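You operate a simulated robot arm through the tools that you are given. There is no shell and no other tool. Be economical: measure what you need, move in short steps, check, and stop when the job is done.

Carry out the task below with a simulated robot arm. There is one attempt and no reset: what you move stays moved.

TASK
Sand the chalky spot off the large hood's top, then paint the bare patch.
Fine: use the brown pad, then the brown dauber and the paint tin; put pad and dauber back; leave the heater where it stands, switched off.

The check looks at the end state, three seconds after you hand in, the way a careful person would. Anything else that was tipped, shoved, dropped, spilled or broken makes it a failure.

THE ROBOT
A 5-joint arm with a two-finger parallel gripper, fixed in place. Base frame: the origin is at the foot of the arm, x ahead of it, y to its left, z up; the work surface is at about z = 0. Units: mm, rad, N and s.
With the tool pointing down near the work surface it reaches from about 260 to 680 mm from the base axis. Its first joint turns from -1.152 to 1.152 rad. The tool tilts only in the upright plane through the base axis and itself; it spins freely about its own axis. Payload 2.9 kg.
The TCP is the grasp point between the finger pads, 30 mm short of the fingertips. In the tool frame z runs along the fingers and y along their closing line. The gripper opens to 110 mm. The fingers are 20 mm wide and 10 mm thick; the gripper's body (48 by 112 mm) begins 55 mm behind the TCP.
Orientation is told as [roll, pitch, yaw] about the base's x, y, z axes, in that order, counted from this pose: with the fingers straight down and closing along the base's y, the tool's x points along the base's -x, its y along +y and its z along -z.

THE INTERFACE
- The arm moves only by the tool drive_tool. Its argument "moves" is a list of rows, each a list of 7 numbers: the turn, a rotation vector about the base's x, y, z in rad, then the shift along the base's x, y, z in mm, then the gripper command, from -1 (fully open) to 1 (shut), values between in proportion. In form: [[wx, wy, wz, x, y, z, gripper], ...]. A call has 1 to 8 rows; each row shifts and turns the commanded pose from where the row before left it. A row lasts 0.2 s, in which the tool goes at most 50 mm and 0.15 rad; a call with a longer step from one row to the next is refused whole, and so is a gripper value outside its range. A pose out of reach is approached as far as the arm can. The call stops where the force on the tool passes 40 N (or 10 N more than at its start, if that is more) or the arm is blocked; 0.2 s more then pass. The fingers move at their own pace (about 108 mm/s each) and stop on an object; they squeeze with about 32 N. The grip force told is the motor's: it shows also when the fingers shut on nothing. Time passes only in rows, and 0.2 s behind the last, so rows that do not move let the fingers close. It gives the time, the measured TCP pose, the force on the tool (base axes), the opening and the grip force at its end, in the units of the frame above (readings bear some noise).
- Cameras (640 x 400 px; columns grow to the right, rows downward): "scene" is fixed at [34, -444.2, 614.6]; the picture's right is [0.81, -0.59, 0.00], its down [-0.27, -0.37, -0.89] and it looks along [0.52, 0.72, -0.45] (base axes); focal length 345 px, centre (320, 200). "wrist" rides on the gripper at [72, 17, -103] in the tool frame; the picture's right is [-0.23, 0.97, 0.00], its down [-0.76, -0.18, -0.62] and it looks along [-0.61, -0.14, 0.78] (tool axes); focal length 222 px, centre (320, 200). There is no depth. A picture from a camera that has moved, and an enlarged one, comes with that camera's place and axes in the base frame and with its lens.
- get_image(camera): a new picture of that camera. No time passes.
- enlarge(camera, box): a new picture of the part [left, top, right, bottom] of that camera's present view, enlarged. No time passes.
- finish_job(): hands the job in; it is judged then, once.

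Work in short steps. Places have to be worked out from the pictures, the camera data and where the tool is seen: move nearer, look again, correct. Check each grasp and each placing, and mend what went wrong. You have 120 turns and 64 pictures in all, those below and enlarged ones among them. Open the gripper and draw the arm clear of the work before you hand the job in, unless the task says otherwise; then end with one line.

The tools are called after "Request:" by a JSON object that holds its "api" and its "payload". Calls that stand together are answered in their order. drive_tool: Moves the arm, as the interface text tells. Its arguments: {"type":"object","properties":{"moves":{"type":"array","items":{"type":"array","items":{"type":"number"}}}},"required":["moves"]} The other tools are called the same way: get_image (camera) takes a picture; enlarge (camera, box) takes an enlarged picture of a part of a camera's view; finish_job () hands the job in.

At the start:

```text
t: 0.0
ee_pos: [331.5, 202.6, 431.0]
orientation: [0.001, -0.001, 0.0]
force: [0.4, -0.5, 0.1]
finger_gap: 110.3
grasp_force: 0.1
```

scene: 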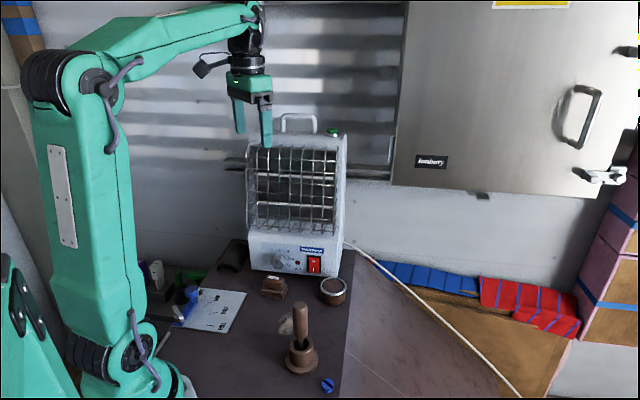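
wrist: 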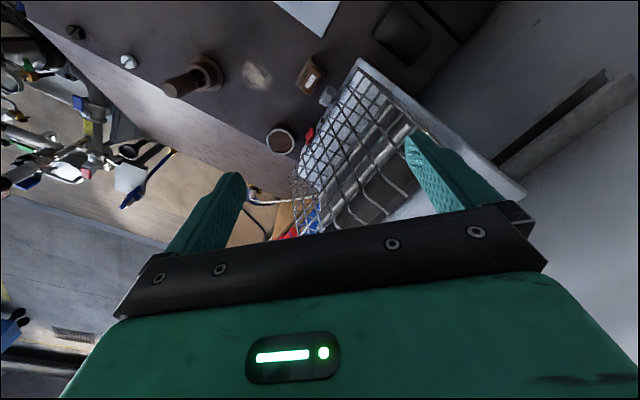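

I'll enlarge the scene's work area to identify the pad, dauber, tin, and the chalky spot.

Request:
{"api": "enlarge", "payload": {"camera": "scene", "box": [140, 230, 380, 400]}}

Request:
{"api": "enlarge", "payload": {"camera": "wrist", "box": [40, 0, 520, 240]}}

```text
2.35 times, centred on (260, 315) of scene
camera zoom: at [34.0, -444.2, 614.6], right [0.81, -0.59, 0.0], down [-0.27, -0.37, -0.89], along [0.52, 0.72, -0.45], focal length 812 px, centre (461, -71)
```

zoom: 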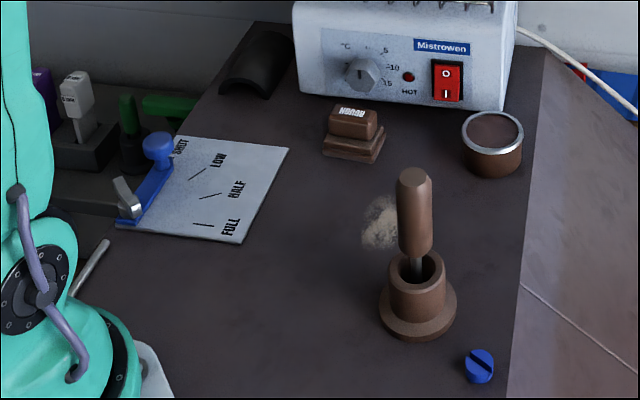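

```text
1.33 times, centred on (280, 120) of wrist
camera zoom: at [258.8, 219.8, 535.1], right [0.23, 0.97, 0.0], down [0.76, -0.18, 0.62], along [0.61, -0.14, -0.78], focal length 296 px, centre (373, 307)
```

zoom: 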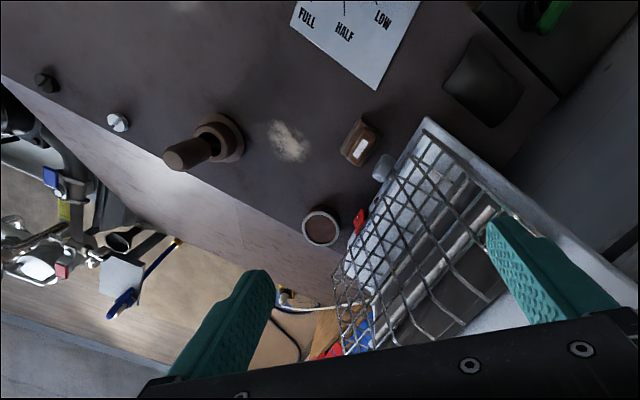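

The spot, brown block pad, dauber in its holder and round tin are visible. I need to identify the "hoods", so I'll back away and move the wrist camera to look at the left side.

Request:
{"api": "drive_tool", "payload": {"moves": [[0, 0, 0, -30, 0, 20, -1], [0, 0, 0, -20, 30, 20, -1], [0, 0, 0, 0, 40, 0, -1], [0, 0, 0, 0, 40, 0, -1]]}}

Request:
{"api": "get_image", "payload": {"camera": "wrist"}}

Request:
{"api": "enlarge", "payload": {"camera": "scene", "box": [120, 220, 280, 340]}}

```text
t: 1.0
ee_pos: [283.4, 310.3, 470.4]
orientation: [-0.001, 0.001, 0.0]
force: [-0.5, -0.2, 0.3]
finger_gap: 110.0
grasp_force: 0.1
```

```text
59 pictures are left
camera wrist: at [211.0, 328.2, 573.7], right [0.23, 0.97, 0.0], down [0.76, -0.18, 0.62], along [0.61, -0.14, -0.78], focal length 222 px, centre (320, 200)
```

wrist: 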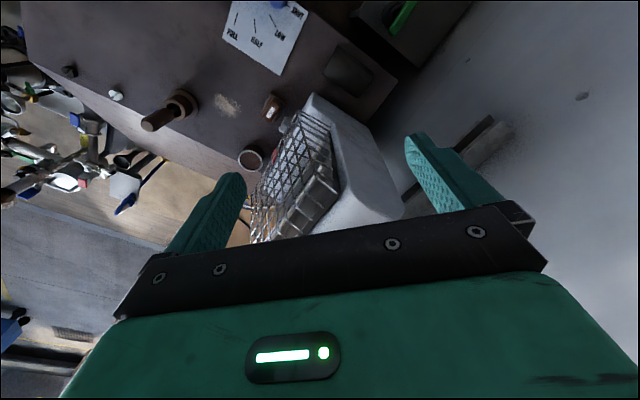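

```text
3.33 times, centred on (200, 280) of scene
camera zoom: at [33.9, -444.2, 614.6], right [0.81, -0.59, 0.0], down [-0.27, -0.37, -0.89], along [0.52, 0.72, -0.45], focal length 1150 px, centre (720, -67)
```

zoom: 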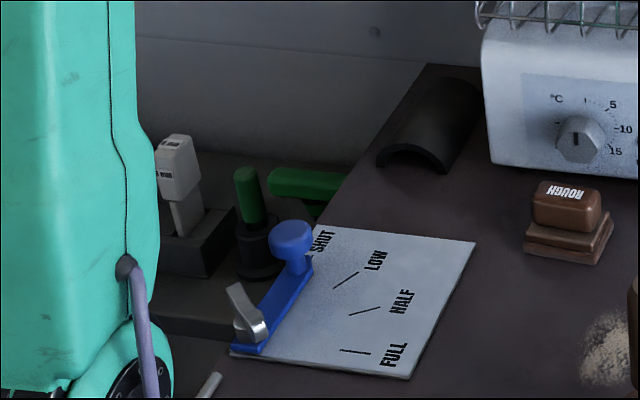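

The block is marked ROUGH, and a dark half-round cover sits to the heater's left. I'll enlarge these in the wrist view before deciding what the "large hood" is.

Request:
{"api": "enlarge", "payload": {"camera": "wrist", "box": [200, 0, 420, 130]}}

Request:
{"api": "enlarge", "payload": {"camera": "wrist", "box": [0, 0, 220, 180]}}

```text
2.91 times, centred on (310, 65) of wrist
camera zoom: at [211.0, 328.2, 573.7], right [0.23, 0.97, 0.0], down [0.76, -0.18, 0.62], along [0.61, -0.14, -0.78], focal length 646 px, centre (349, 593)
```

zoom: 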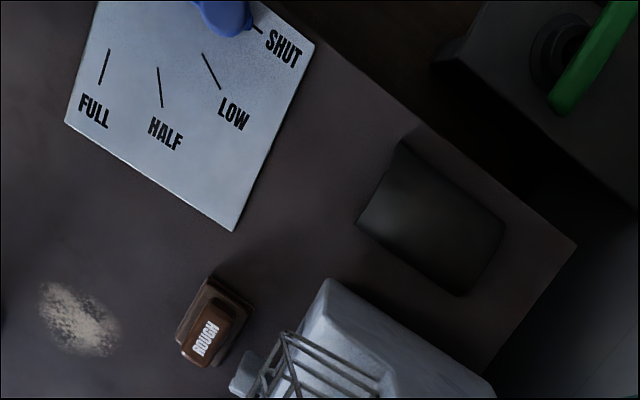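

```text
2.22 times, centred on (110, 90) of wrist
camera zoom: at [211.0, 328.2, 573.7], right [0.23, 0.97, 0.0], down [0.76, -0.18, 0.62], along [0.61, -0.14, -0.78], focal length 494 px, centre (787, 444)
```

zoom: 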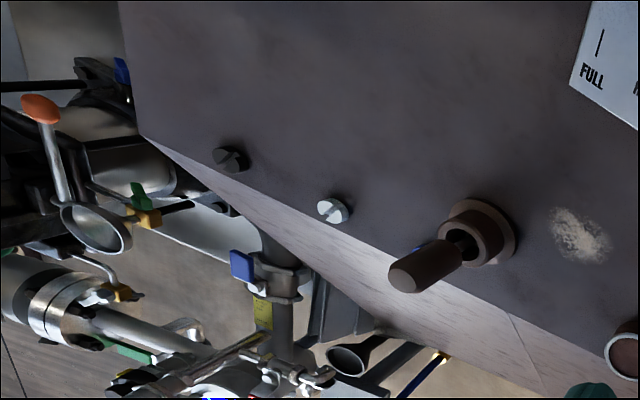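

The only chalky spot is on the big dark top at about (310, 70). I'll check the heater switch and closely view the pad and dauber.

Request:
{"api": "enlarge", "payload": {"camera": "scene", "box": [245, 225, 355, 300]}}

Request:
{"api": "enlarge", "payload": {"camera": "scene", "box": [255, 290, 355, 400]}}

```text
5.33 times, centred on (300, 262) of scene
camera zoom: at [33.9, -444.2, 614.6], right [0.81, -0.59, 0.0], down [-0.27, -0.37, -0.89], along [0.52, 0.72, -0.45], focal length 1840 px, centre (427, -133)
```

zoom: 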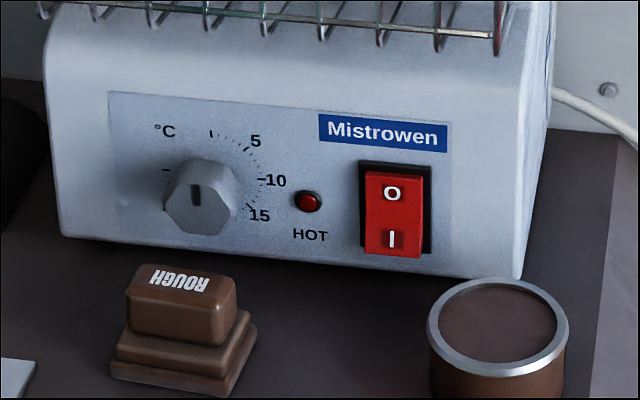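

```text
3.64 times, centred on (305, 345) of scene
camera zoom: at [33.9, -444.2, 614.6], right [0.81, -0.59, 0.0], down [-0.27, -0.37, -0.89], along [0.52, 0.72, -0.45], focal length 1255 px, centre (374, -327)
```

zoom: 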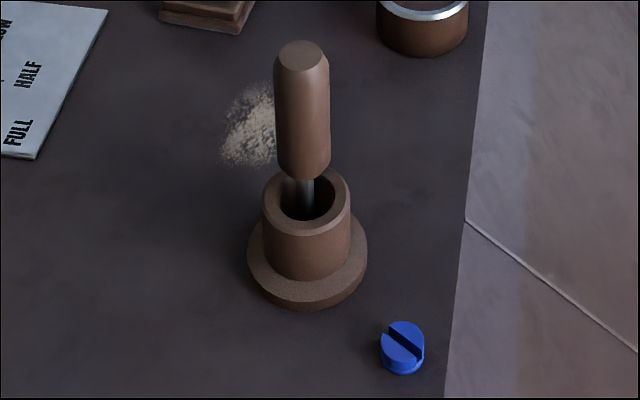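

The heater is off (rocker pressed at O, lamp dark). The pad is at about (338,180) with its long side parallel to the heater front (≈-45°). I'll turn the tool to yaw +0.78 and come over it from the side away from the heater.

Request:
{"api": "drive_tool", "payload": {"moves": [[0, 0, 0.13, -5, -40, -10, -1], [0, 0, 0.13, -5, -40, -20, -1], [0, 0, 0.13, -5, -40, -20, -1], [0, 0, 0.13, 0, -20, -30, -1], [0, 0, 0.13, 0, 0, -40, -1], [0, 0, 0.13, 10, 0, -40, -1]]}}

Request:
{"api": "get_image", "payload": {"camera": "wrist"}}

Request:
{"api": "get_image", "payload": {"camera": "scene"}}

```text
t: 2.4
ee_pos: [274.1, 171.3, 306.1]
orientation: [-0.001, 0.001, 0.78]
force: [-0.3, 0.4, 0.1]
finger_gap: 109.9
grasp_force: 0.0
```

```text
53 pictures are left
camera wrist: at [212.0, 133.7, 411.3], right [-0.53, 0.85, 0.0], down [0.67, 0.41, 0.62], along [0.53, 0.33, -0.78], focal length 222 px, centre (320, 200)
```

wrist: 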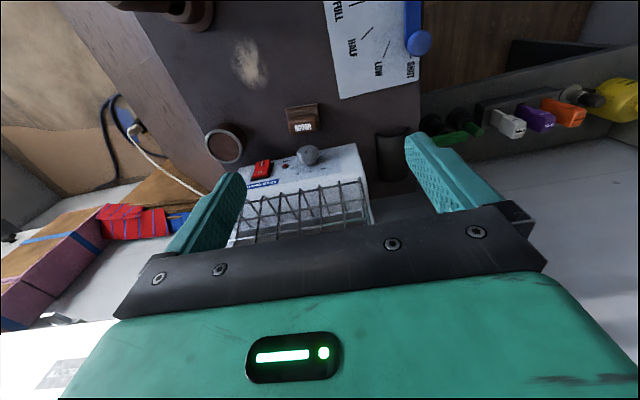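

```text
52 pictures are left
```

scene: 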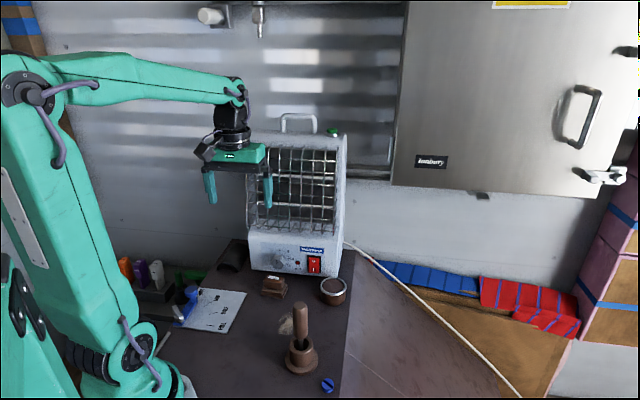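

Pad and heater are square to the view. I'll enlarge the pad, tin and spot for measuring.

Request:
{"api": "enlarge", "payload": {"camera": "wrist", "box": [190, 20, 350, 180]}}

```text
2.50 times, centred on (270, 100) of wrist
camera zoom: at [212.0, 133.7, 411.3], right [-0.53, 0.85, 0.0], down [0.67, 0.41, 0.62], along [0.53, 0.33, -0.78], focal length 555 px, centre (445, 450)
```

zoom: 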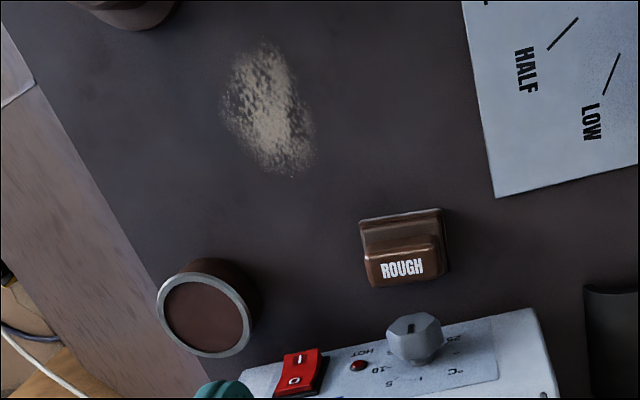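

Pad centre ≈(338,180), height ≈45, long axis ≈131°; spot ≈(313,70), about 60×75 mm. I'll descend over the pad to z≈110 and look.

Request:
{"api": "drive_tool", "payload": {"moves": [[0, 0, -0.06, 16, 3, -30, -1], [0, 0, 0, 16, 2, -40, -1], [0, 0, 0, 16, 2, -40, -1], [0, 0, 0, 16, 2, -40, -1], [0, 0, 0, 0, 0, -40, -1]]}}

Request:
{"api": "get_image", "payload": {"camera": "wrist"}}

Request:
{"api": "enlarge", "payload": {"camera": "scene", "box": [190, 150, 370, 310]}}

```text
t: 3.6
ee_pos: [339.3, 179.5, 117.6]
orientation: [-0.001, -0.001, 0.722]
force: [-6.2, -5.8, 6.6]
finger_gap: 109.8
grasp_force: 0.1
```

```text
50 pictures are left
camera wrist: at [274.7, 144.6, 221.0], right [-0.47, 0.88, 0.0], down [0.69, 0.37, 0.62], along [0.55, 0.29, -0.78], focal length 222 px, centre (320, 200)
```

wrist: 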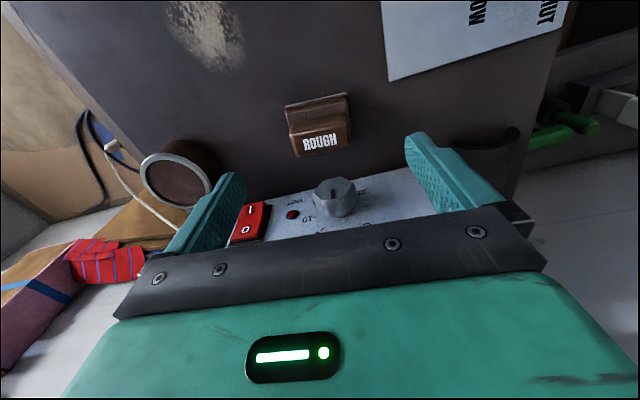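

```text
2.50 times, centred on (280, 230) of scene
camera zoom: at [33.9, -444.2, 614.6], right [0.81, -0.59, 0.0], down [-0.27, -0.37, -0.89], along [0.52, 0.72, -0.45], focal length 863 px, centre (420, 125)
```

zoom: 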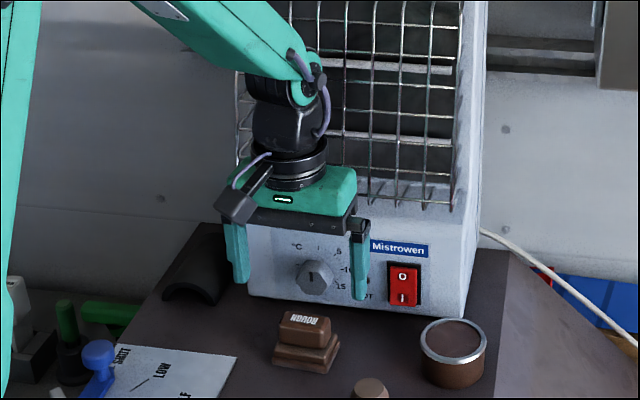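

The force (-6,-6,7) says the gripper is touching the heater cage. I'll back straight away from the heater by about 14 mm and check the force.

Request:
{"api": "drive_tool", "payload": {"moves": [[0, 0, 0, -5, -5, 0, -1], [0, 0, 0, -5, -5, 0, -1]]}}

Request:
{"api": "enlarge", "payload": {"camera": "scene", "box": [190, 150, 370, 310]}}

```text
t: 4.2
ee_pos: [329.9, 170.4, 120.1]
orientation: [0.001, 0.0, 0.718]
force: [0.0, -0.3, 0.5]
finger_gap: 109.9
grasp_force: 0.0
```

```text
2.50 times, centred on (280, 230) of scene
camera zoom: at [34.0, -444.2, 614.6], right [0.81, -0.59, 0.0], down [-0.27, -0.37, -0.89], along [0.52, 0.72, -0.45], focal length 863 px, centre (420, 125)
```

zoom: 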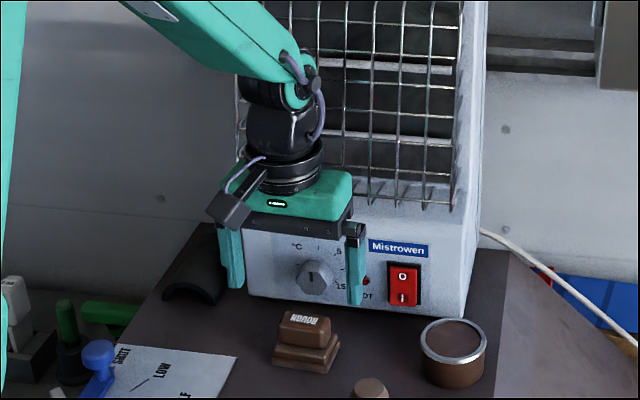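

Force is gone and the heater has not moved. I'll tilt the tool slightly (0.12 rad, body leaning toward the base) to keep clear of the cage, and descend a few mm short of the pad centre.

Request:
{"api": "drive_tool", "payload": {"moves": [[0.055, -0.107, 0, 0, 0, 0, -1], [0, 0, 0, 2, 3, -20, -1], [0, 0, 0, 2, 3, -15, -1]]}}

```text
t: 5.0
ee_pos: [335.2, 177.6, 85.2]
orientation: [-0.028, -0.116, 0.722]
force: [-0.3, 0.4, 0.9]
finger_gap: 110.1
grasp_force: 0.2
```

No contact with the heater. I'll go down to z≈54 and close gradually.

Request:
{"api": "drive_tool", "payload": {"moves": [[0, 0, 0, 0, 0, -16, -1], [0, 0, 0, 0, 0, -15, -1]]}}

Request:
{"api": "get_image", "payload": {"camera": "wrist"}}

Request:
{"api": "enlarge", "payload": {"camera": "scene", "box": [220, 210, 340, 310]}}

```text
t: 5.6
ee_pos: [333.2, 179.1, 55.2]
orientation: [-0.027, -0.118, 0.72]
force: [0.3, 0.2, 0.2]
finger_gap: 109.9
grasp_force: 0.2
```

```text
47 pictures are left
camera wrist: at [257.8, 138.6, 149.4], right [-0.47, 0.88, 0.0], down [0.62, 0.33, 0.71], along [0.63, 0.34, -0.7], focal length 222 px, centre (320, 200)
```

wrist: 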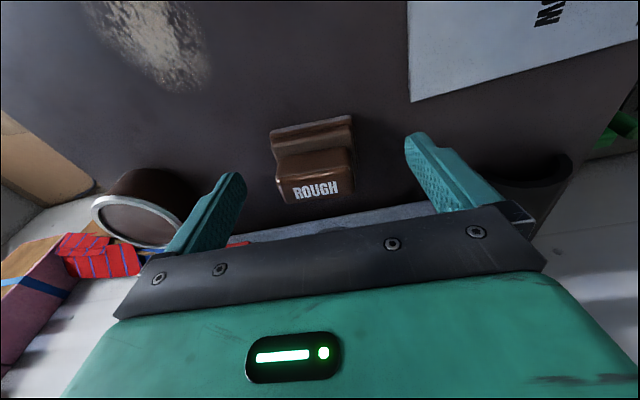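

```text
4.00 times, centred on (280, 260) of scene
camera zoom: at [34.0, -444.2, 614.6], right [0.81, -0.59, 0.0], down [-0.27, -0.37, -0.89], along [0.52, 0.72, -0.45], focal length 1380 px, centre (480, -40)
```

zoom: 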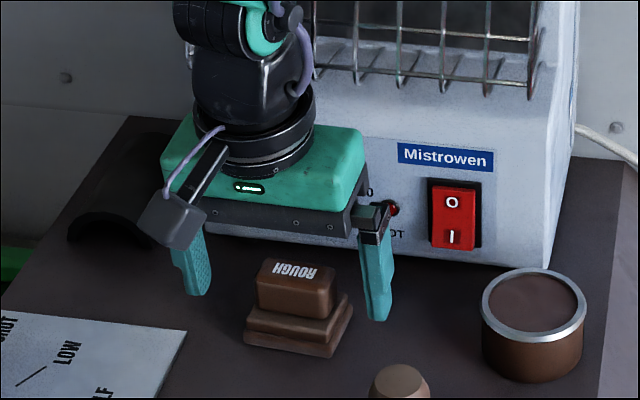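

The tips straddle the handle, about 6 mm off along the closing line. I'll shift by (3.5,-5), lower 2 mm, and close.

Request:
{"api": "drive_tool", "payload": {"moves": [[0, 0, 0, 3.5, -5, -2, -1], [0, 0, 0, 0, 0, 0, 0], [0, 0, 0, 0, 0, 0, 0.3], [0, 0, 0, 0, 0, 0, 1], [0, 0, 0, 0, 0, 0, 1]]}}

Request:
{"api": "enlarge", "payload": {"camera": "scene", "box": [220, 210, 340, 310]}}

```text
t: 6.8
ee_pos: [337.4, 172.5, 52.1]
orientation: [-0.028, -0.117, 0.719]
force: [-0.6, 0.7, 3.3]
finger_gap: 49.3
grasp_force: 31.8
```

```text
4.00 times, centred on (280, 260) of scene
camera zoom: at [34.0, -444.2, 614.6], right [0.81, -0.59, 0.0], down [-0.27, -0.37, -0.89], along [0.52, 0.72, -0.45], focal length 1380 px, centre (480, -40)
```

zoom: 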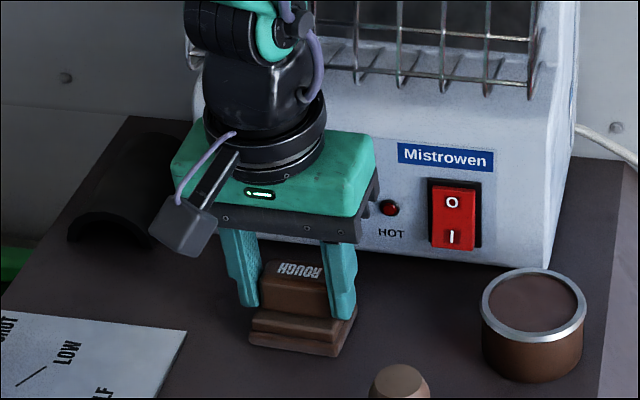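

Pad gripped (gap 49 mm, 32 N). I'll lift it 35 mm, keep the same tilt by turning with the base azimuth, and carry it over the spot.

Request:
{"api": "drive_tool", "payload": {"moves": [[0, 0, 0, -3, -3, 15, 1], [0, 0, 0, -6, -5, 20, 1], [0, 0, -0.063, -5, -25, 0, 1], [0, 0, -0.063, -5, -25, 0, 1], [0, 0, -0.063, -5, -25, 0, 1], [0, 0, -0.063, -5, -22, 0, 1]]}}

Request:
{"api": "enlarge", "payload": {"camera": "scene", "box": [220, 230, 380, 370]}}

Request:
{"api": "get_image", "payload": {"camera": "wrist"}}

```text
t: 8.2
ee_pos: [307.1, 67.1, 89.7]
orientation: [-0.029, -0.115, 0.467]
force: [-0.2, -0.2, 0.0]
finger_gap: 49.0
grasp_force: 31.6
```

```text
2.86 times, centred on (300, 300) of scene
camera zoom: at [34.0, -444.2, 614.6], right [0.81, -0.59, 0.0], down [-0.27, -0.37, -0.89], along [0.52, 0.72, -0.45], focal length 986 px, centre (377, -86)
```

zoom: 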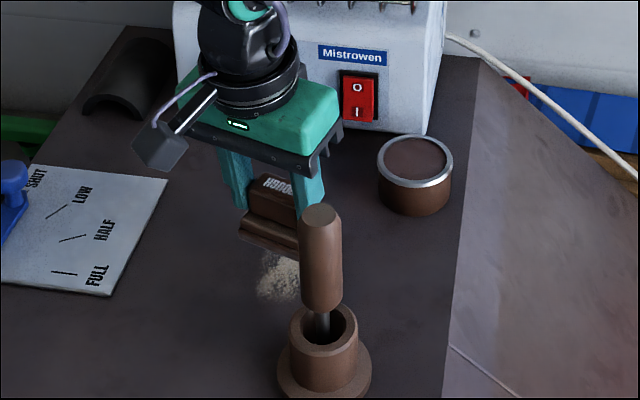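

```text
43 pictures are left
camera wrist: at [223.4, 47.5, 184.4], right [-0.23, 0.97, 0.0], down [0.68, 0.17, 0.71], along [0.69, 0.17, -0.7], focal length 222 px, centre (320, 200)
```

wrist: 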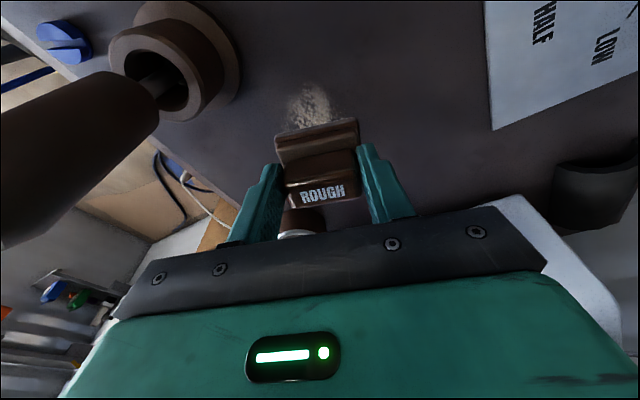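

The pad hovers over the spot. I'll lower it onto the surface and check the contact force.

Request:
{"api": "drive_tool", "payload": {"moves": [[0, 0, 0, 0, 0, -20, 1], [0, 0, 0, 0, 0, -14, 1], [0, 0, 0, 0, 0, -4, 1], [0, 0, 0, 0, 0, -2, 1]]}}

```text
t: 9.1
ee_pos: [308.1, 68.0, 54.5]
orientation: [-0.031, -0.12, 0.469]
force: [-3.5, 1.0, 10.2]
finger_gap: 49.3
grasp_force: 31.9
stopped in row 4: the force on the tool passed its limit (the readings are from after the stop); the commanded pose is now the measured one
```

Contact at z≈54.5 with about 10 N. Now stroke along the spot's long direction.

Request:
{"api": "drive_tool", "payload": {"moves": [[0, 0, 0, 9, 4.5, 0, 1], [0, 0, 0, 9, 4.5, 0, 1], [0, 0, 0, 9, 4.5, 0, 1], [0, 0, 0, -9, -4.5, 0, 1], [0, 0, 0, -18, -9, 0, 1], [0, 0, 0, -18, -9, 0, 1], [0, 0, 0, -9, -4.5, 0, 1]]}}

Request:
{"api": "get_image", "payload": {"camera": "wrist"}}

```text
t: 10.7
ee_pos: [284.7, 56.0, 52.7]
orientation: [-0.036, -0.131, 0.468]
force: [9.3, 2.0, 26.4]
finger_gap: 49.1
grasp_force: 32.0
```

```text
42 pictures are left
camera wrist: at [200.2, 36.0, 145.3], right [-0.23, 0.97, -0.01], down [0.67, 0.17, 0.72], along [0.7, 0.17, -0.69], focal length 222 px, centre (320, 200)
```

wrist: 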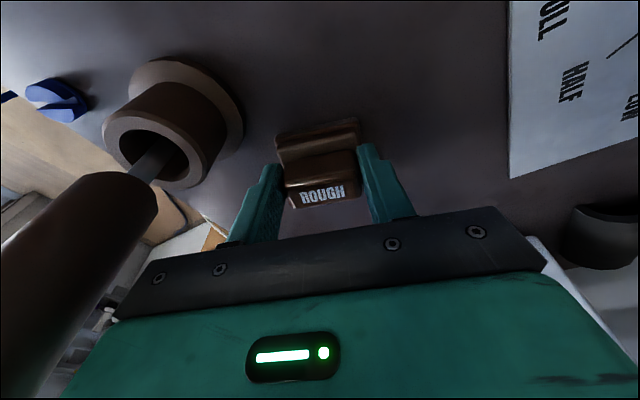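

No chalk visible ahead of the pad. Next lane shifted toward +e, stroke forward, then the other lane back.

Request:
{"api": "drive_tool", "payload": {"moves": [[0, 0, 0, -6, 12, 0.3, 1], [0, 0, 0, 14, 7, 0.3, 1], [0, 0, 0, 14, 7, 0, 1], [0, 0, 0, 14, 7, 0, 1], [0, 0, 0, 14, 7, 0, 1], [0, 0, 0, 6, -12, 0, 1], [0, 0, 0, 5, -10, 0, 1]]}}

```text
t: 11.1
ee_pos: [282.5, 61.0, 51.6]
orientation: [-0.033, -0.126, 0.468]
force: [-3.5, 2.2, 11.1]
finger_gap: 49.3
grasp_force: 32.2
stopped in row 1: the force on the tool passed its limit (the readings are from after the stop); the commanded pose is now the measured one
```

The force limit tripped while sliding sideways; I'll ease up slightly and continue.

Request:
{"api": "drive_tool", "payload": {"moves": [[0, 0, 0, -4, 7, 0.8, 1], [0, 0, 0, 12, 6, 0.2, 1], [0, 0, 0, 13, 6.5, 0, 1], [0, 0, 0, 13, 6.5, 0, 1], [0, 0, 0, 13, 6.5, 0, 1]]}}

```text
t: 12.3
ee_pos: [327.7, 92.8, 53.5]
orientation: [-0.024, -0.127, 0.468]
force: [-0.7, 0.3, 0.2]
finger_gap: 49.3
grasp_force: 31.7
```

Contact went light here; lower slightly and continue the other lane backward.

Request:
{"api": "drive_tool", "payload": {"moves": [[0, 0, 0, 0, 0, -1.0, 1], [0, 0, 0, -7, -3.5, -0.7, 1], [0, 0, 0, -14, -7, 0, 1], [0, 0, 0, -14, -7, 0, 1]]}}

```text
t: 13.3
ee_pos: [291.7, 76.5, 52.8]
orientation: [-0.024, -0.125, 0.468]
force: [0.4, 0.0, -0.7]
finger_gap: 49.5
grasp_force: 32.2
```

Still no pressure; I'll lower in small steps until the force rises.

Request:
{"api": "drive_tool", "payload": {"moves": [[0, 0, 0, 0, 0, -0.8, 1], [0, 0, 0, 0, 0, -0.8, 1]]}}

Request:
{"api": "enlarge", "payload": {"camera": "scene", "box": [220, 250, 360, 370]}}

```text
t: 13.9
ee_pos: [291.9, 74.1, 51.6]
orientation: [-0.028, -0.126, 0.47]
force: [-11.5, 6.8, 35.2]
finger_gap: 49.9
grasp_force: 31.9
```

```text
3.33 times, centred on (290, 310) of scene
camera zoom: at [33.8, -444.2, 614.6], right [0.81, -0.59, 0.0], down [-0.27, -0.37, -0.89], along [0.52, 0.72, -0.45], focal length 1150 px, centre (420, -167)
```

zoom: 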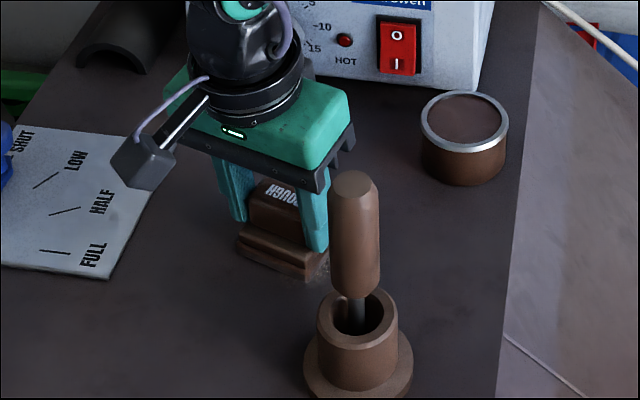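

A faint remnant shows at the pad's right side. I'll ease up slightly, slide to that lane and stroke forward.

Request:
{"api": "drive_tool", "payload": {"moves": [[0, 0, 0, 0, 0, 0.4, 1], [0, 0, 0, 5, -10, 0.1, 1], [0, 0, 0, 6, -12, 0, 1]]}}

```text
t: 14.7
ee_pos: [305.2, 53.8, 51.8]
orientation: [-0.04, -0.13, 0.47]
force: [-3.5, 1.2, 11.9]
finger_gap: 49.3
grasp_force: 32.4
stopped in row 3: the force on the tool passed its limit (the readings are from after the stop); the commanded pose is now the measured one
```

Good pressure (~12 N). Stroke this lane forward and back.

Request:
{"api": "drive_tool", "payload": {"moves": [[0, 0, 0, 11, 5.5, 0.2, 1], [0, 0, 0, 11, 5.5, 0, 1], [0, 0, 0, -11, -5.5, 0, 1], [0, 0, 0, -13, -6.5, 0, 1], [0, 0, 0, -13, -6.5, 0, 1], [0, 0, 0, -8, -4, 0, 1]]}}

```text
t: 16.1
ee_pos: [280.5, 41.4, 51.6]
orientation: [-0.042, -0.125, 0.47]
force: [0.6, 0.4, -0.9]
finger_gap: 49.2
grasp_force: 32.5
```

Lift the pad and look at the spot.

Request:
{"api": "drive_tool", "payload": {"moves": [[0, 0, 0, 0, 3, 15, 1], [0, 0, 0, -5, 40, 25, 1], [0, 0, 0, -10, 40, 25, 1]]}}

Request:
{"api": "enlarge", "payload": {"camera": "scene", "box": [220, 250, 360, 370]}}

Request:
{"api": "get_image", "payload": {"camera": "wrist"}}

```text
t: 16.9
ee_pos: [265.8, 122.5, 114.8]
orientation: [-0.003, -0.129, 0.469]
force: [-0.1, -0.5, -0.5]
finger_gap: 49.4
grasp_force: 31.9
```

```text
3.33 times, centred on (290, 310) of scene
camera zoom: at [34.0, -444.2, 614.6], right [0.81, -0.59, 0.0], down [-0.27, -0.37, -0.89], along [0.52, 0.72, -0.45], focal length 1150 px, centre (420, -167)
```

zoom: 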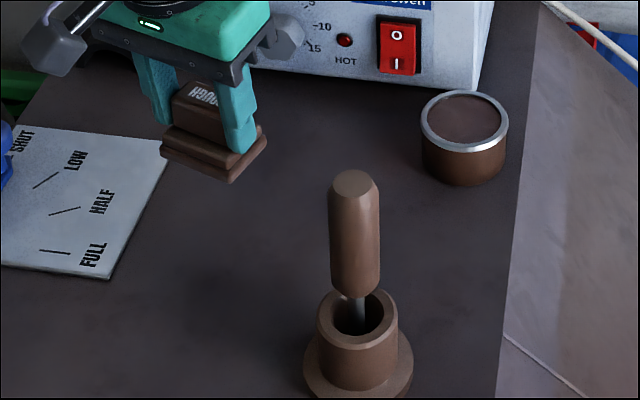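

```text
39 pictures are left
camera wrist: at [182.1, 101.3, 208.9], right [-0.24, 0.97, 0.03], down [0.68, 0.15, 0.72], along [0.69, 0.19, -0.7], focal length 222 px, centre (320, 200)
```

wrist: 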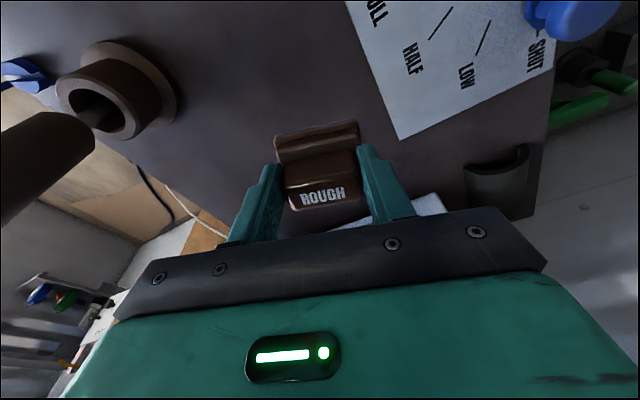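

The chalk is gone. Now return the pad: turn back to yaw 0.72 and move over its original place, keeping the same tilt.

Request:
{"api": "drive_tool", "payload": {"moves": [[0, 0, 0.083, 20, 15, 0, 1], [0, 0, 0.083, 20, 15, -10, 1], [0, 0, 0.084, 20, 15, -10, 1], [0, 0, 0, 6, 6, -10, 1]]}}

Request:
{"api": "enlarge", "payload": {"camera": "scene", "box": [220, 210, 340, 310]}}

Request:
{"api": "enlarge", "payload": {"camera": "scene", "box": [250, 280, 340, 340]}}

```text
t: 17.9
ee_pos: [333.4, 176.7, 86.3]
orientation: [-0.032, -0.133, 0.72]
force: [-0.6, -0.2, 0.1]
finger_gap: 49.5
grasp_force: 31.8
```

```text
4.00 times, centred on (280, 260) of scene
camera zoom: at [34.0, -444.2, 614.6], right [0.81, -0.59, 0.0], down [-0.27, -0.37, -0.89], along [0.52, 0.72, -0.45], focal length 1380 px, centre (480, -40)
```

zoom: 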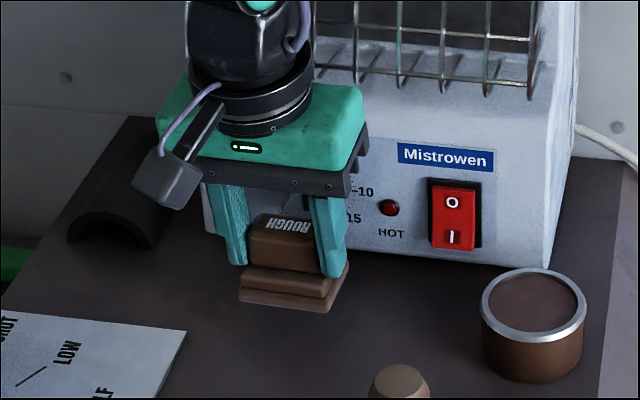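

```text
6.67 times, centred on (295, 310) of scene
camera zoom: at [34.0, -444.2, 614.6], right [0.81, -0.59, 0.0], down [-0.27, -0.37, -0.89], along [0.52, 0.72, -0.45], focal length 2300 px, centre (487, -533)
```

zoom: 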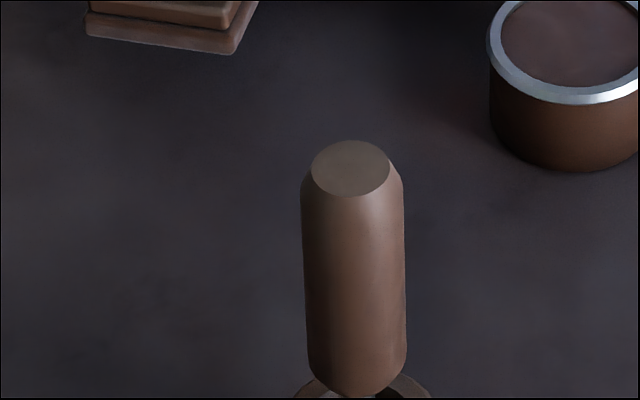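

Pad is over its place. Lower until contact.

Request:
{"api": "drive_tool", "payload": {"moves": [[0, 0, 0, 0, 0, -20, 1], [0, 0, 0, 1, 1, -10, 1], [0, 0, 0, 0, 0, -2, 1], [0, 0, 0, 0, 0, -1, 1]]}}

```text
t: 18.9
ee_pos: [333.3, 178.1, 53.9]
orientation: [-0.03, -0.13, 0.72]
force: [-0.1, 0.5, 0.1]
finger_gap: 49.2
grasp_force: 32.0
```

Request:
{"api": "drive_tool", "payload": {"moves": [[0, 0, 0, 0, 0, -1, 1], [0, 0, 0, 0, 0, -0.7, 1]]}}

```text
t: 19.5
ee_pos: [333.9, 176.6, 52.1]
orientation: [-0.033, -0.132, 0.719]
force: [-0.6, -1.3, 7.7]
finger_gap: 49.5
grasp_force: 32.4
```

Contact (7.7 N). Open and rise clear, retreating from the heater.

Request:
{"api": "drive_tool", "payload": {"moves": [[0, 0, 0, 0, 0, 0, 0], [0, 0, 0, 0, 0, 0, -0.5], [0, 0, 0, 0, 0, 0, -0.5], [0, 0, 0, -1, -1, 25, -0.5], [0, 0, 0, -8, -6, 40, -0.5], [0, 0, 0, -20, -15, 40, -0.5]]}}

Request:
{"api": "enlarge", "payload": {"camera": "scene", "box": [220, 210, 380, 310]}}

Request:
{"api": "get_image", "payload": {"camera": "wrist"}}

```text
t: 20.9
ee_pos: [305.5, 153.9, 154.9]
orientation: [-0.033, -0.129, 0.719]
force: [0.2, 0.1, 0.4]
finger_gap: 82.2
grasp_force: 0.1
```

```text
4.00 times, centred on (300, 260) of scene
camera zoom: at [34.0, -444.2, 614.6], right [0.81, -0.59, 0.0], down [-0.27, -0.37, -0.89], along [0.52, 0.72, -0.45], focal length 1380 px, centre (400, -40)
```

zoom: 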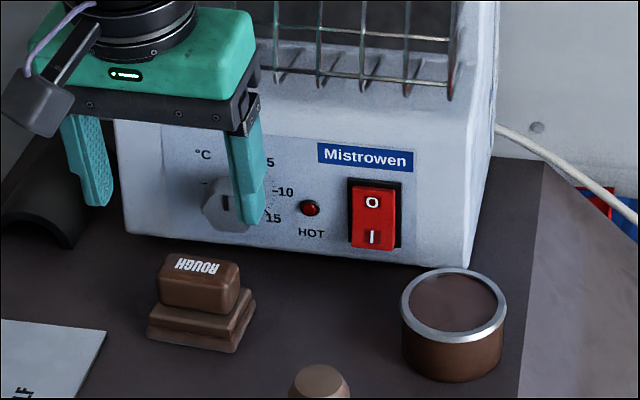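

```text
35 pictures are left
camera wrist: at [227.8, 113.5, 248.5], right [-0.47, 0.88, 0.0], down [0.61, 0.33, 0.72], along [0.64, 0.34, -0.69], focal length 222 px, centre (320, 200)
```

wrist: 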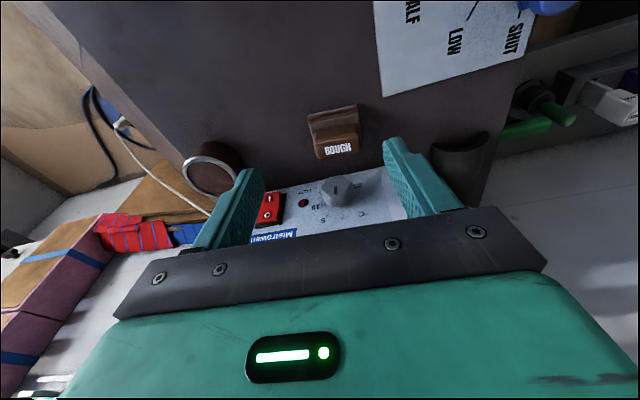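

Pad is back and upright. I'll untilt, rise and move to look at the sanded area, dauber and tin.

Request:
{"api": "drive_tool", "payload": {"moves": [[-0.055, 0.115, 0, -10, -20, 40, -1], [0, 0, -0.14, -10, -30, 40, -1], [0, 0, -0.14, -10, -30, 30, -1], [0, 0, -0.14, 0, -20, 0, -1], [0, 0, -0.14, 0, 0, 0, -1], [0, 0, -0.15, 0, 0, 0, -1]]}}

Request:
{"api": "get_image", "payload": {"camera": "wrist"}}

Request:
{"api": "enlarge", "payload": {"camera": "scene", "box": [240, 280, 360, 400]}}

```text
refused: row 2 steps farther than a row can; nothing moved
```

```text
34 pictures are left
camera wrist: at [227.8, 113.5, 248.5], right [-0.47, 0.88, 0.0], down [0.61, 0.33, 0.72], along [0.64, 0.34, -0.69], focal length 222 px, centre (320, 200)
```

wrist: 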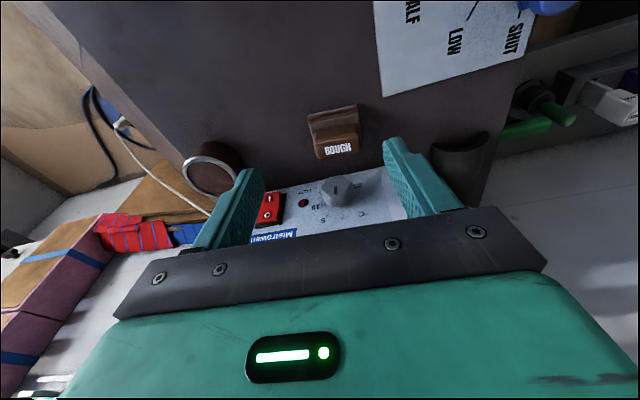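

```text
3.33 times, centred on (300, 340) of scene
camera zoom: at [34.0, -444.2, 614.6], right [0.81, -0.59, 0.0], down [-0.27, -0.37, -0.89], along [0.52, 0.72, -0.45], focal length 1150 px, centre (387, -267)
```

zoom: 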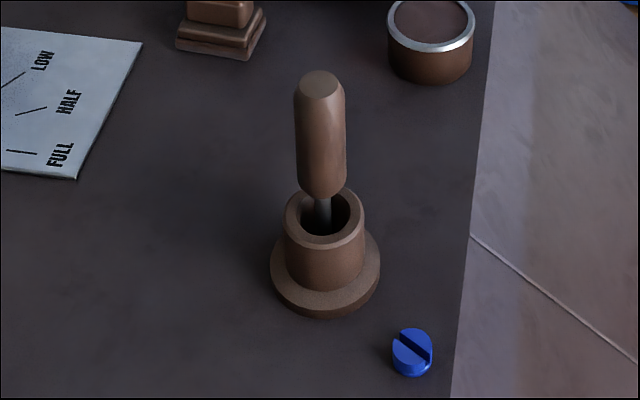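

Row too long; redo with smaller steps.

Request:
{"api": "drive_tool", "payload": {"moves": [[-0.055, 0.115, 0, -10, -20, 30, -1], [0, 0, -0.14, -10, -30, 30, -1], [0, 0, -0.14, -10, -30, 30, -1], [0, 0, -0.14, 0, -20, 20, -1], [0, 0, -0.14, 0, 0, 0, -1], [0, 0, -0.14, 0, 0, 0, -1]]}}

Request:
{"api": "get_image", "payload": {"camera": "wrist"}}

```text
t: 22.3
ee_pos: [276.4, 54.5, 265.7]
orientation: [0.002, -0.005, 0.017]
force: [0.2, 0.8, -0.6]
finger_gap: 109.9
grasp_force: 0.1
```

```text
32 pictures are left
camera wrist: at [203.3, 71.5, 369.4], right [0.21, 0.98, 0.0], down [0.76, -0.17, 0.63], along [0.61, -0.13, -0.78], focal length 222 px, centre (320, 200)
```

wrist: 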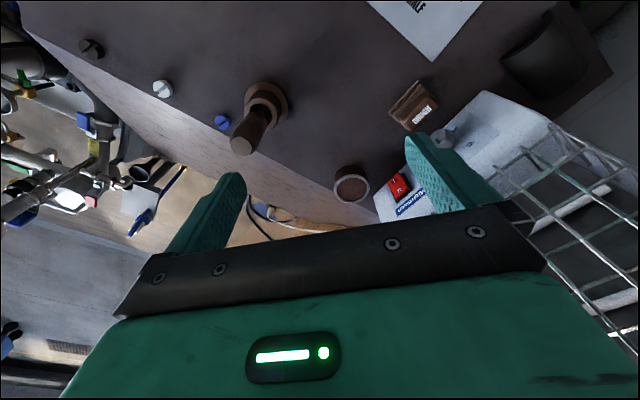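

Request:
{"api": "enlarge", "payload": {"camera": "wrist", "box": [200, 40, 440, 210]}}

```text
2.35 times, centred on (320, 125) of wrist
camera zoom: at [203.3, 71.5, 369.4], right [0.21, 0.98, 0.0], down [0.76, -0.17, 0.63], along [0.61, -0.13, -0.78], focal length 523 px, centre (320, 376)
```

zoom: 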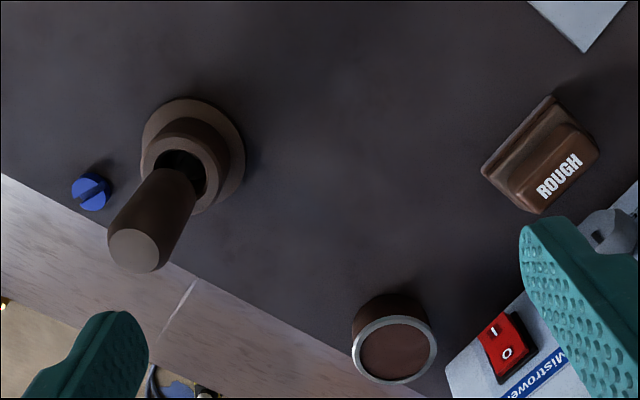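

The sanded area looks clean. Dauber axis ≈(285,-31), handle top z≈151. I'll move above it and look before descending.

Request:
{"api": "drive_tool", "payload": {"moves": [[0, 0, 0, 2, -30, -10, -1], [0, 0, 0, 3, -30, -20, -1], [0, 0, 0, 4, -26, -25, -1]]}}

Request:
{"api": "get_image", "payload": {"camera": "wrist"}}

Request:
{"api": "enlarge", "payload": {"camera": "scene", "box": [210, 180, 390, 380]}}

```text
t: 23.1
ee_pos: [283.0, -31.6, 211.3]
orientation: [-0.001, -0.008, 0.017]
force: [-0.5, 0.1, 1.1]
finger_gap: 109.9
grasp_force: 0.0
```

```text
30 pictures are left
camera wrist: at [209.5, -15.5, 314.9], right [0.21, 0.98, 0.0], down [0.76, -0.16, 0.63], along [0.61, -0.13, -0.78], focal length 222 px, centre (320, 200)
```

wrist: 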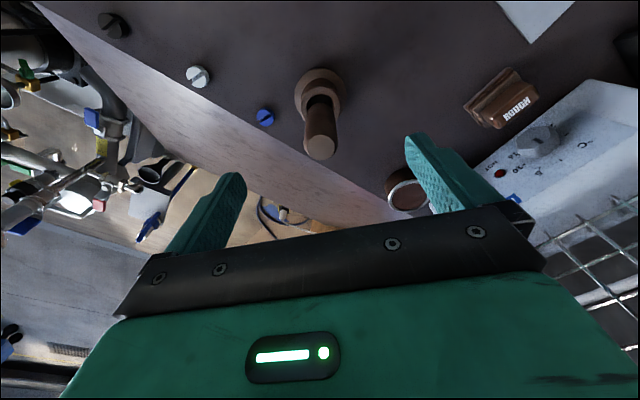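

```text
2.00 times, centred on (300, 280) of scene
camera zoom: at [34.0, -444.2, 614.6], right [0.81, -0.59, 0.0], down [-0.27, -0.37, -0.89], along [0.52, 0.72, -0.45], focal length 690 px, centre (360, 40)
```

zoom: 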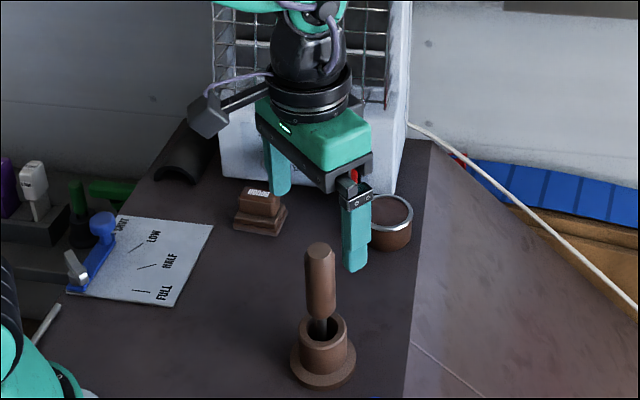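

Handle is centred at (286,-31). Shift +3 in x and descend to z≈120.

Request:
{"api": "drive_tool", "payload": {"moves": [[0, 0, 0, 3, 0.5, -25, -1], [0, 0, 0, 0, 0, -25, -1], [0, 0, 0, 0, 0, -25, -1], [0, 0, 0, 0, 0, -17, -1]]}}

Request:
{"api": "enlarge", "payload": {"camera": "scene", "box": [210, 220, 390, 380]}}

Request:
{"api": "get_image", "payload": {"camera": "wrist"}}

```text
t: 24.1
ee_pos: [286.5, -28.9, 120.3]
orientation: [0.001, -0.007, 0.018]
force: [0.2, 0.4, -1.3]
finger_gap: 109.9
grasp_force: 0.0
```

```text
2.50 times, centred on (300, 300) of scene
camera zoom: at [34.0, -444.2, 614.6], right [0.81, -0.59, 0.0], down [-0.27, -0.37, -0.89], along [0.52, 0.72, -0.45], focal length 863 px, centre (370, -50)
```

zoom: 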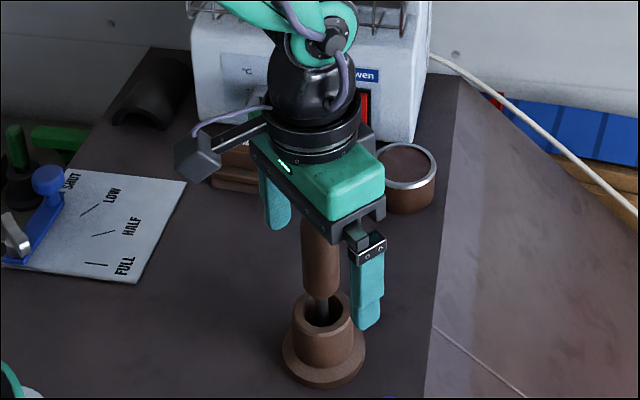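

```text
27 pictures are left
camera wrist: at [213.2, -12.0, 222.7], right [0.21, 0.98, 0.0], down [0.76, -0.16, 0.63], along [0.61, -0.13, -0.78], focal length 222 px, centre (320, 200)
```

wrist: 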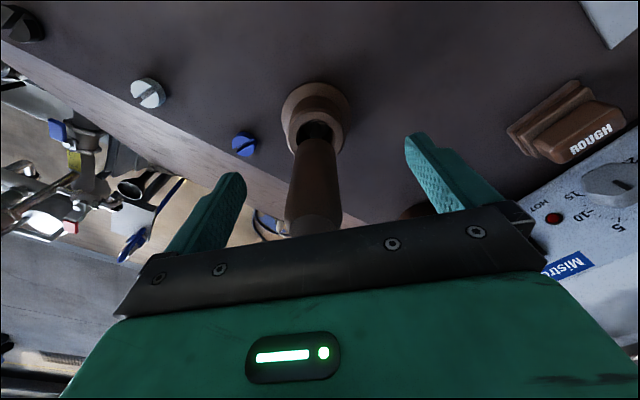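

The fingers straddle the handle. Close.

Request:
{"api": "drive_tool", "payload": {"moves": [[0, 0, 0, 0, -1, 0, 0], [0, 0, 0, 0, 0, 0, 0.3], [0, 0, 0, 0, 0, 0, 1], [0, 0, 0, 0, 0, 0, 1], [0, 0, 0, 0, 0, 0, 1]]}}

Request:
{"api": "enlarge", "payload": {"camera": "scene", "box": [210, 220, 390, 380]}}

```text
t: 25.3
ee_pos: [285.4, -30.8, 120.0]
orientation: [-0.002, -0.006, 0.019]
force: [-0.6, -0.1, 0.7]
finger_gap: 29.7
grasp_force: 32.1
```

```text
2.50 times, centred on (300, 300) of scene
camera zoom: at [34.0, -444.2, 614.6], right [0.81, -0.59, 0.0], down [-0.27, -0.37, -0.89], along [0.52, 0.72, -0.45], focal length 863 px, centre (370, -50)
```

zoom: 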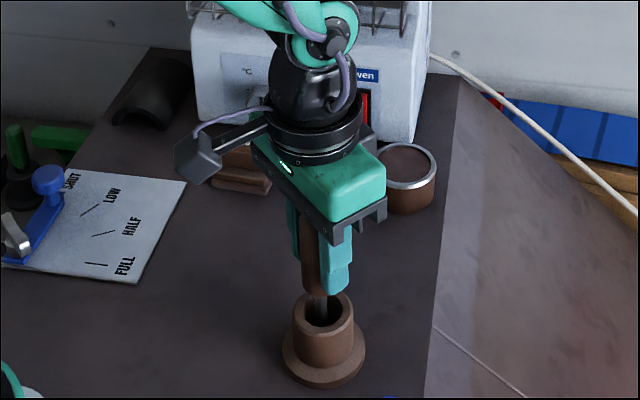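

Gripped (30 mm, 32 N). Lift straight up to clear the holder.

Request:
{"api": "drive_tool", "payload": {"moves": [[0, 0, 0, 0, 0, 15, 1], [0, 0, 0, 0, 0, 25, 1], [0, 0, 0, 0, 0, 30, 1], [0, 0, 0, 0, 0, 30, 1]]}}

Request:
{"api": "enlarge", "payload": {"camera": "scene", "box": [210, 200, 390, 380]}}

```text
t: 26.3
ee_pos: [287.3, -29.0, 221.4]
orientation: [0.0, -0.005, 0.017]
force: [-0.4, 0.1, 0.1]
finger_gap: 27.4
grasp_force: 31.6
```

```text
2.22 times, centred on (300, 290) of scene
camera zoom: at [34.0, -444.2, 614.6], right [0.81, -0.59, 0.0], down [-0.27, -0.37, -0.89], along [0.52, 0.72, -0.45], focal length 767 px, centre (364, 0)
```

zoom: 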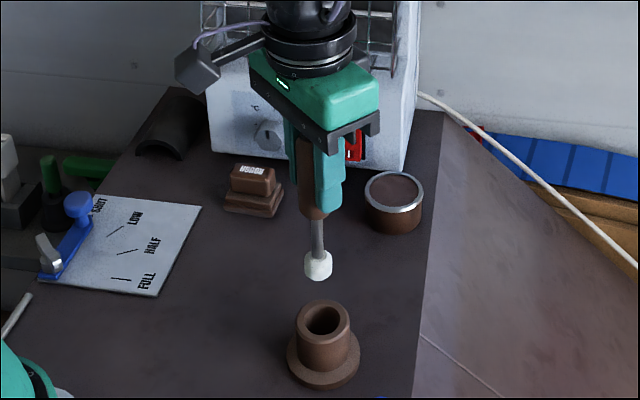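

Dauber is out; white head bottom ≈117 mm below the TCP. Tin rim ≈(452,79), z≈33. It's as close to the cage as the pad was, so I'll approach tilted by 0.2 rad with yaw 0.5.

Request:
{"api": "drive_tool", "payload": {"moves": [[0, 0, 0.12, 20, 15, 0, 1], [0, 0, 0.12, 20, 15, 0, 1], [0, 0, 0.12, 20, 15, 0, 1], [0, 0, 0.12, 20, 15, 0, 1], [0.017, -0.0985, 0, 15, 15, 0, 1], [0.017, -0.0985, 0, 15, 10, 0, 1]]}}

Request:
{"api": "enlarge", "payload": {"camera": "scene", "box": [210, 130, 410, 310]}}

Request:
{"api": "get_image", "payload": {"camera": "wrist"}}

```text
t: 27.7
ee_pos: [396.6, 55.0, 222.2]
orientation: [-0.075, -0.195, 0.504]
force: [-0.7, -0.3, -0.7]
finger_gap: 27.4
grasp_force: 31.7
```

```text
2.22 times, centred on (310, 220) of scene
camera zoom: at [34.0, -444.2, 614.6], right [0.81, -0.59, 0.0], down [-0.27, -0.37, -0.89], along [0.52, 0.72, -0.45], focal length 767 px, centre (342, 156)
```

zoom: 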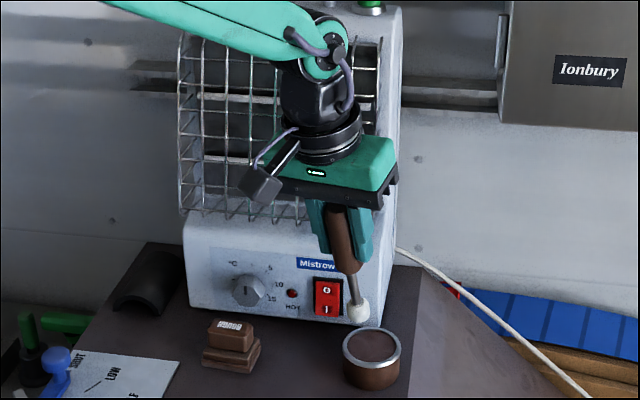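

```text
23 pictures are left
camera wrist: at [305.9, 33.1, 308.0], right [-0.26, 0.96, -0.03], down [0.61, 0.19, 0.77], along [0.75, 0.19, -0.64], focal length 222 px, centre (320, 200)
```

wrist: 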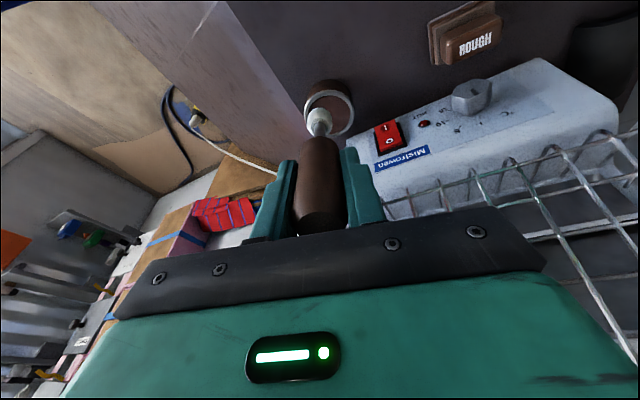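

Head projects where expected. Move on to above the tin (TCP 429,75) and lower part way.

Request:
{"api": "drive_tool", "payload": {"moves": [[0, 0, 0, 16, 10, 0, 1], [0, 0, 0, 16, 10, 0, 1], [0, 0, 0, 0, 0, -20, 1], [0, 0, 0, 0, 0, -15, 1]]}}

Request:
{"api": "enlarge", "payload": {"camera": "scene", "box": [270, 210, 390, 310]}}

Request:
{"api": "enlarge", "payload": {"camera": "wrist", "box": [250, 50, 410, 180]}}

```text
t: 28.7
ee_pos: [430.1, 75.7, 184.8]
orientation: [-0.068, -0.196, 0.506]
force: [-0.7, -0.4, -0.1]
finger_gap: 27.3
grasp_force: 32.5
```

```text
4.00 times, centred on (330, 260) of scene
camera zoom: at [34.0, -444.2, 614.6], right [0.81, -0.59, 0.0], down [-0.27, -0.37, -0.89], along [0.52, 0.72, -0.45], focal length 1380 px, centre (280, -40)
```

zoom: 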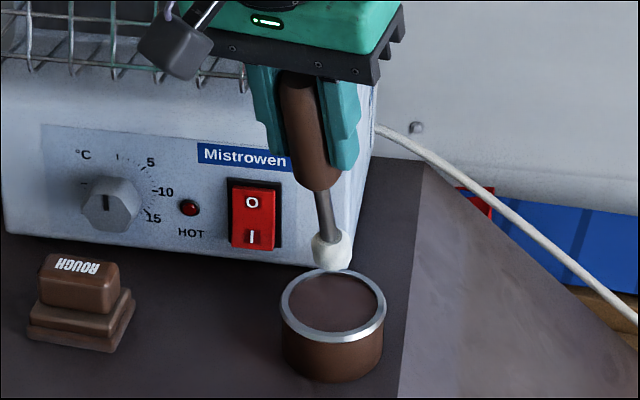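

```text
3.08 times, centred on (330, 115) of wrist
camera zoom: at [339.0, 51.8, 271.3], right [-0.26, 0.96, -0.02], down [0.61, 0.18, 0.77], along [0.75, 0.19, -0.64], focal length 684 px, centre (289, 462)
```

zoom: 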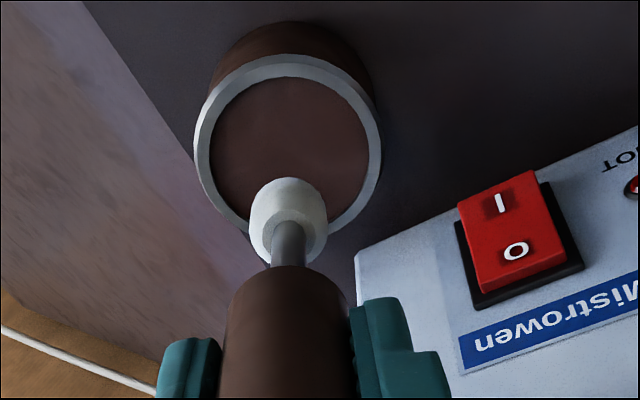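

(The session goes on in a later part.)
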